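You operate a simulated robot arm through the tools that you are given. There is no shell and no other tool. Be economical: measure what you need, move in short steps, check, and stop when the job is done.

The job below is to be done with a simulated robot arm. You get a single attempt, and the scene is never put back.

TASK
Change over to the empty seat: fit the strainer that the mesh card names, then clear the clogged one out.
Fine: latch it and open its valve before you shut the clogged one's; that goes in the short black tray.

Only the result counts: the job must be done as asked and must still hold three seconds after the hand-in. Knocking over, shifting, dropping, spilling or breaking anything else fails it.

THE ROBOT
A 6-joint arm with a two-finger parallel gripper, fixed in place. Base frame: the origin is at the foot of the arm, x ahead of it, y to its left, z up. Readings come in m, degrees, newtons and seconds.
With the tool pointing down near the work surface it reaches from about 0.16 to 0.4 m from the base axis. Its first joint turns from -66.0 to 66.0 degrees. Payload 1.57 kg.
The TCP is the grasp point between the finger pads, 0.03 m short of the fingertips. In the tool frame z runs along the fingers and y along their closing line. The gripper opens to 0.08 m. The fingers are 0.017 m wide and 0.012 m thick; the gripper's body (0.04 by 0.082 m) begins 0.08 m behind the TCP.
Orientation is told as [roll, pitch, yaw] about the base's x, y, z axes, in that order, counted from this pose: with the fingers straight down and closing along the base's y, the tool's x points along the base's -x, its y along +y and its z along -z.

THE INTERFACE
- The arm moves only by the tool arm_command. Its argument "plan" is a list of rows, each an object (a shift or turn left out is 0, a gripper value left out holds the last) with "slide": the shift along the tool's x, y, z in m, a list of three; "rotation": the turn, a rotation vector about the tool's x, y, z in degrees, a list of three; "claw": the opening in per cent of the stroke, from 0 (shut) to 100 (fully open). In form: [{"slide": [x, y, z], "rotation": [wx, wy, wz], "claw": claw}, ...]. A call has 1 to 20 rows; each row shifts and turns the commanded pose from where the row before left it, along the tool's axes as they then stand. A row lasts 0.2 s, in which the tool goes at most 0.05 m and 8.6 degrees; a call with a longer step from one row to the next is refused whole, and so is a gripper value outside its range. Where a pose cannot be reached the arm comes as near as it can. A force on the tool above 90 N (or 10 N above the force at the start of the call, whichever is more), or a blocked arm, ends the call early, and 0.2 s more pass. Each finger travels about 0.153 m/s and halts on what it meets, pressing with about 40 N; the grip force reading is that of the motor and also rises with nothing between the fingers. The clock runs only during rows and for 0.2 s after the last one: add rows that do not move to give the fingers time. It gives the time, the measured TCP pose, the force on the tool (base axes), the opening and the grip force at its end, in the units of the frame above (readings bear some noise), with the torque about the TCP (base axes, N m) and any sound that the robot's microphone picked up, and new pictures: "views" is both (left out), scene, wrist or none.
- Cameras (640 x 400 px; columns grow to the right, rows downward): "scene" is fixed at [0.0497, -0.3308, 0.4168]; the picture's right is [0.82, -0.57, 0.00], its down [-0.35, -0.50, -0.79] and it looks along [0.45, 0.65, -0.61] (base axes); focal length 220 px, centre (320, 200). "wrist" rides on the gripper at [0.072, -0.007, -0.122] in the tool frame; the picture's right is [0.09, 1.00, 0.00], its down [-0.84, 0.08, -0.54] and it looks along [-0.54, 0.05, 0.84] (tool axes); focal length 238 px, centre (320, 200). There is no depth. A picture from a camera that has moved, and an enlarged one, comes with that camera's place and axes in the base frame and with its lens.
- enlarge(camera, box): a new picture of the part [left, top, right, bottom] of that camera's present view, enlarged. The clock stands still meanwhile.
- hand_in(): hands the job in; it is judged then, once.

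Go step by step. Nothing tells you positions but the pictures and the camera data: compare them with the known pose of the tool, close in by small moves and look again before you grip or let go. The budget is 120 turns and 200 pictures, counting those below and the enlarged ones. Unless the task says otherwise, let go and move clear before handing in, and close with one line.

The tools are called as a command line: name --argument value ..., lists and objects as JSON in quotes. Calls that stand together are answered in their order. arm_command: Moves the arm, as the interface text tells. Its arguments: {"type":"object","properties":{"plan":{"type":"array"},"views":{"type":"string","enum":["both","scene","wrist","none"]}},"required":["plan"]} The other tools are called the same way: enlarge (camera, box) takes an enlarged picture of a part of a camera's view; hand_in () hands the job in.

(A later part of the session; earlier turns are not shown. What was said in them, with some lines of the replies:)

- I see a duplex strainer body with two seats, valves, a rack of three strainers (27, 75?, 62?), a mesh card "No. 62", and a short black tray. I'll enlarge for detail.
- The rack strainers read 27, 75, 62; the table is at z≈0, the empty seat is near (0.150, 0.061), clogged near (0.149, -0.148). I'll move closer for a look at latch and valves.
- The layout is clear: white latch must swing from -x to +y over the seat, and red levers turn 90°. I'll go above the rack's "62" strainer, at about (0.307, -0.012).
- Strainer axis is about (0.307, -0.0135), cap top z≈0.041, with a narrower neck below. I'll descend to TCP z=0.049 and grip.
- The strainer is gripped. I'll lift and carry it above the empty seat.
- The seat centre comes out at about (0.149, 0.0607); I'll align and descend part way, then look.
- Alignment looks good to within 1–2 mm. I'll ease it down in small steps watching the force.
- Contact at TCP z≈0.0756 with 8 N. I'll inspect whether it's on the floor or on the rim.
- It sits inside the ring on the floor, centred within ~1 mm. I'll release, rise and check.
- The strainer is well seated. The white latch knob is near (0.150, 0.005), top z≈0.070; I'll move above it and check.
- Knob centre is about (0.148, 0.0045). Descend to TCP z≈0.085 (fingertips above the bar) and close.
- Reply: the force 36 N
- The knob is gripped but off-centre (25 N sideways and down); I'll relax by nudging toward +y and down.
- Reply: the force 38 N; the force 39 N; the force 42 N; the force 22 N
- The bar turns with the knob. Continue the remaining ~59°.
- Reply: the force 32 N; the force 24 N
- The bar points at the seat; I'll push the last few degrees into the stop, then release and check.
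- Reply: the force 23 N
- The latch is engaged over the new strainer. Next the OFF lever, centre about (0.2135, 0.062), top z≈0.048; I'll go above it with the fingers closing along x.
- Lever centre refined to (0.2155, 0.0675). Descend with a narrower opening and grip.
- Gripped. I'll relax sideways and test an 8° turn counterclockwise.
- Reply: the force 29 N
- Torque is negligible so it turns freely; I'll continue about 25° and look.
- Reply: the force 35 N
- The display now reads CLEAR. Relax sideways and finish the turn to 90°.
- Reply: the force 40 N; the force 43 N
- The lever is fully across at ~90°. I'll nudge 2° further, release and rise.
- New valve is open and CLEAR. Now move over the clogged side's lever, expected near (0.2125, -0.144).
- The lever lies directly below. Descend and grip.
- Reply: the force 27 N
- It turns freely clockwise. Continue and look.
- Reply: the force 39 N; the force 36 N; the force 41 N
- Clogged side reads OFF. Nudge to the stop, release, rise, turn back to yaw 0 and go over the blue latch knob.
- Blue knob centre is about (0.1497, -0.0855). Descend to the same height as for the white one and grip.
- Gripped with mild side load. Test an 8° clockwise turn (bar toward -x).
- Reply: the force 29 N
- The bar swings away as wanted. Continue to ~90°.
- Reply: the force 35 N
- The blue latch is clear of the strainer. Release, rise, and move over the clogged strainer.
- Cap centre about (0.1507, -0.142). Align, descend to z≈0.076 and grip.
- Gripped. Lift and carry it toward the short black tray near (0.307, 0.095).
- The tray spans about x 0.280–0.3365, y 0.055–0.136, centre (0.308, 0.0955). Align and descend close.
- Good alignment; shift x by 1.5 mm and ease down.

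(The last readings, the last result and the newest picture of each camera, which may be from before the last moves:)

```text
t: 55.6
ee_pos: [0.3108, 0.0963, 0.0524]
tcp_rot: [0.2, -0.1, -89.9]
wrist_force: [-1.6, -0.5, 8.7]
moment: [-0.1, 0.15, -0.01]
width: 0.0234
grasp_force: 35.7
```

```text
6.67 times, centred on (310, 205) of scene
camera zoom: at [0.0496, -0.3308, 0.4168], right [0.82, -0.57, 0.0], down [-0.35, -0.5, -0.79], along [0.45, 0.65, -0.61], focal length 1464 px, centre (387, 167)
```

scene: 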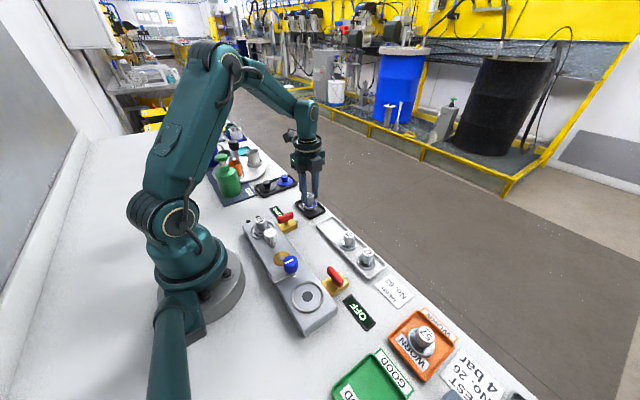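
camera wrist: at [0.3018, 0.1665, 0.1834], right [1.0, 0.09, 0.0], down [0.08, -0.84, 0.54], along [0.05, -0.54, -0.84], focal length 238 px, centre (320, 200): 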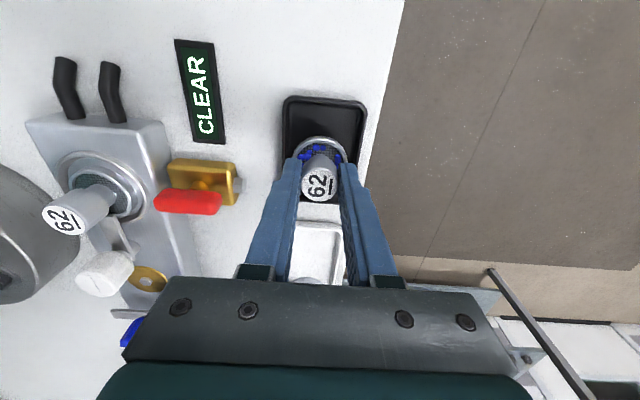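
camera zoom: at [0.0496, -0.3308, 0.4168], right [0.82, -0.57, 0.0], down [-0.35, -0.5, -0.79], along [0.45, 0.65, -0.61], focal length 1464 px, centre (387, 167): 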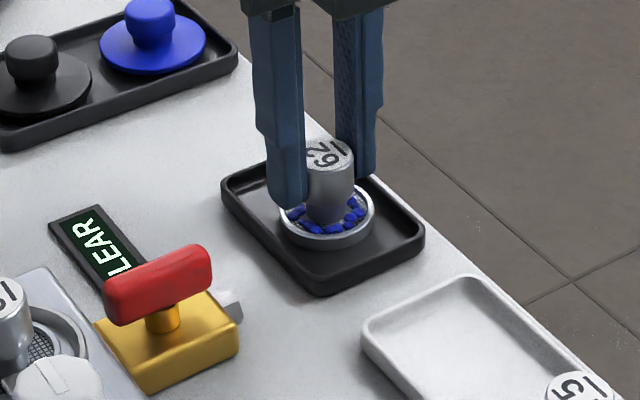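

Contact with 9 N and it is inside the tray. Back off a hair, release and rise.

arm_command --plan '[{"slide": [0, 0, -0.0005]}, {"claw": 48}, {}, {"slide": [0, 0, -0.02]}, {"slide": [0, 0, -0.04]}, {"slide": [0, 0, -0.05]}, {"slide": [0, 0, -0.04]}, {}]'

enlarge --camera "scene" --box '[240, 170, 400, 320]'

enlarge --camera "wrist" --box '[120, 20, 420, 220]'

```text
t: 57.4
ee_pos: [0.3103, 0.0953, 0.2021]
tcp_rot: [-0.1, -0.1, -89.9]
wrist_force: [-1.0, 0.0, 0.1]
moment: [0.02, 0.01, -0.03]
width: 0.0386
grasp_force: 0.0
camera wrist: at [0.304, 0.1665, 0.3224], right [1.0, 0.09, 0.0], down [0.08, -0.84, 0.54], along [0.05, -0.54, -0.84], focal length 238 px, centre (320, 200)
```

scene: 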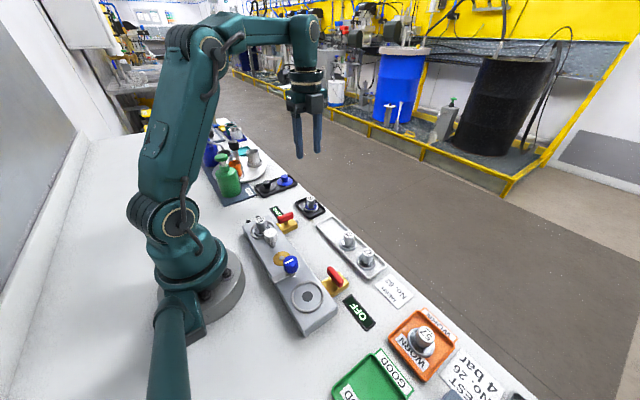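
wrist: 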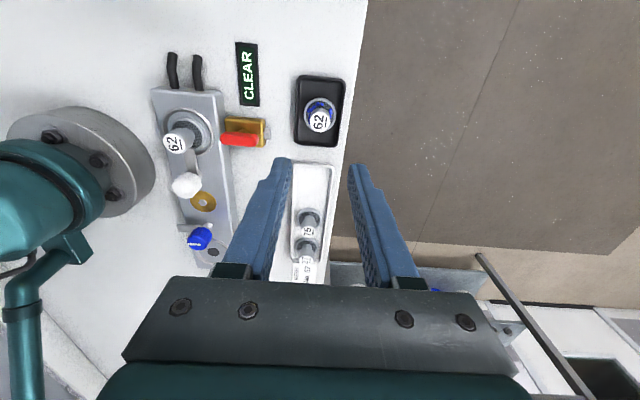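

```text
2.67 times, centred on (320, 245) of scene
camera zoom: at [0.0497, -0.3308, 0.4168], right [0.82, -0.57, 0.0], down [-0.35, -0.5, -0.79], along [0.45, 0.65, -0.61], focal length 586 px, centre (320, 80)
```

zoom: 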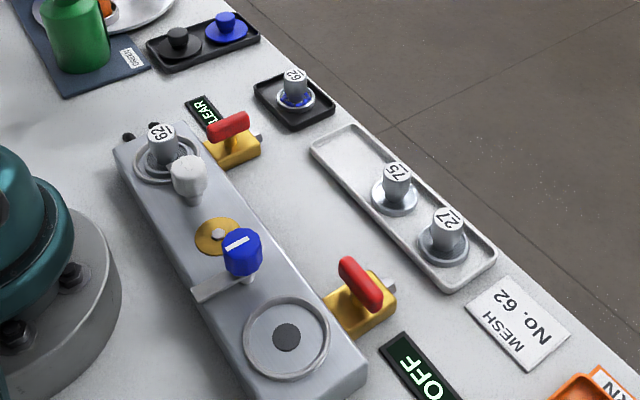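

```text
2.00 times, centred on (270, 120) of wrist
camera zoom: at [0.304, 0.1665, 0.3224], right [1.0, 0.09, 0.0], down [0.08, -0.84, 0.54], along [0.05, -0.54, -0.84], focal length 477 px, centre (420, 360)
```

zoom: 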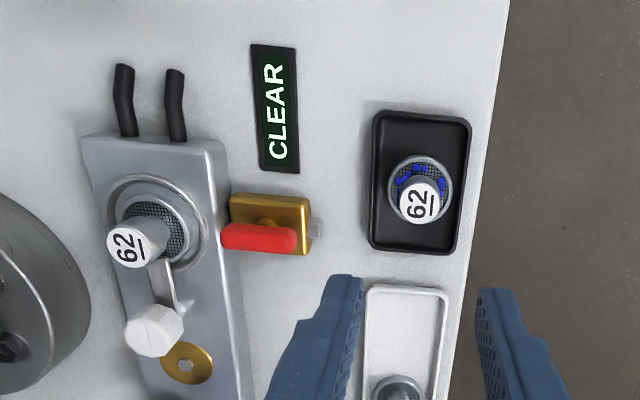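

The new 62 strainer is seated, latched and open, with its display reading CLEAR. The clogged side reads OFF, its seat is empty, and the clogged strainer is in the short black tray with the arm clear, so I'm handing in.

hand_in

```text
The job is handed in.
```

I fitted, latched and opened the No. 62 strainer first. Then I shut the clogged side's valve, unlatched its strainer and put it in the short black tray; the job is handed in.
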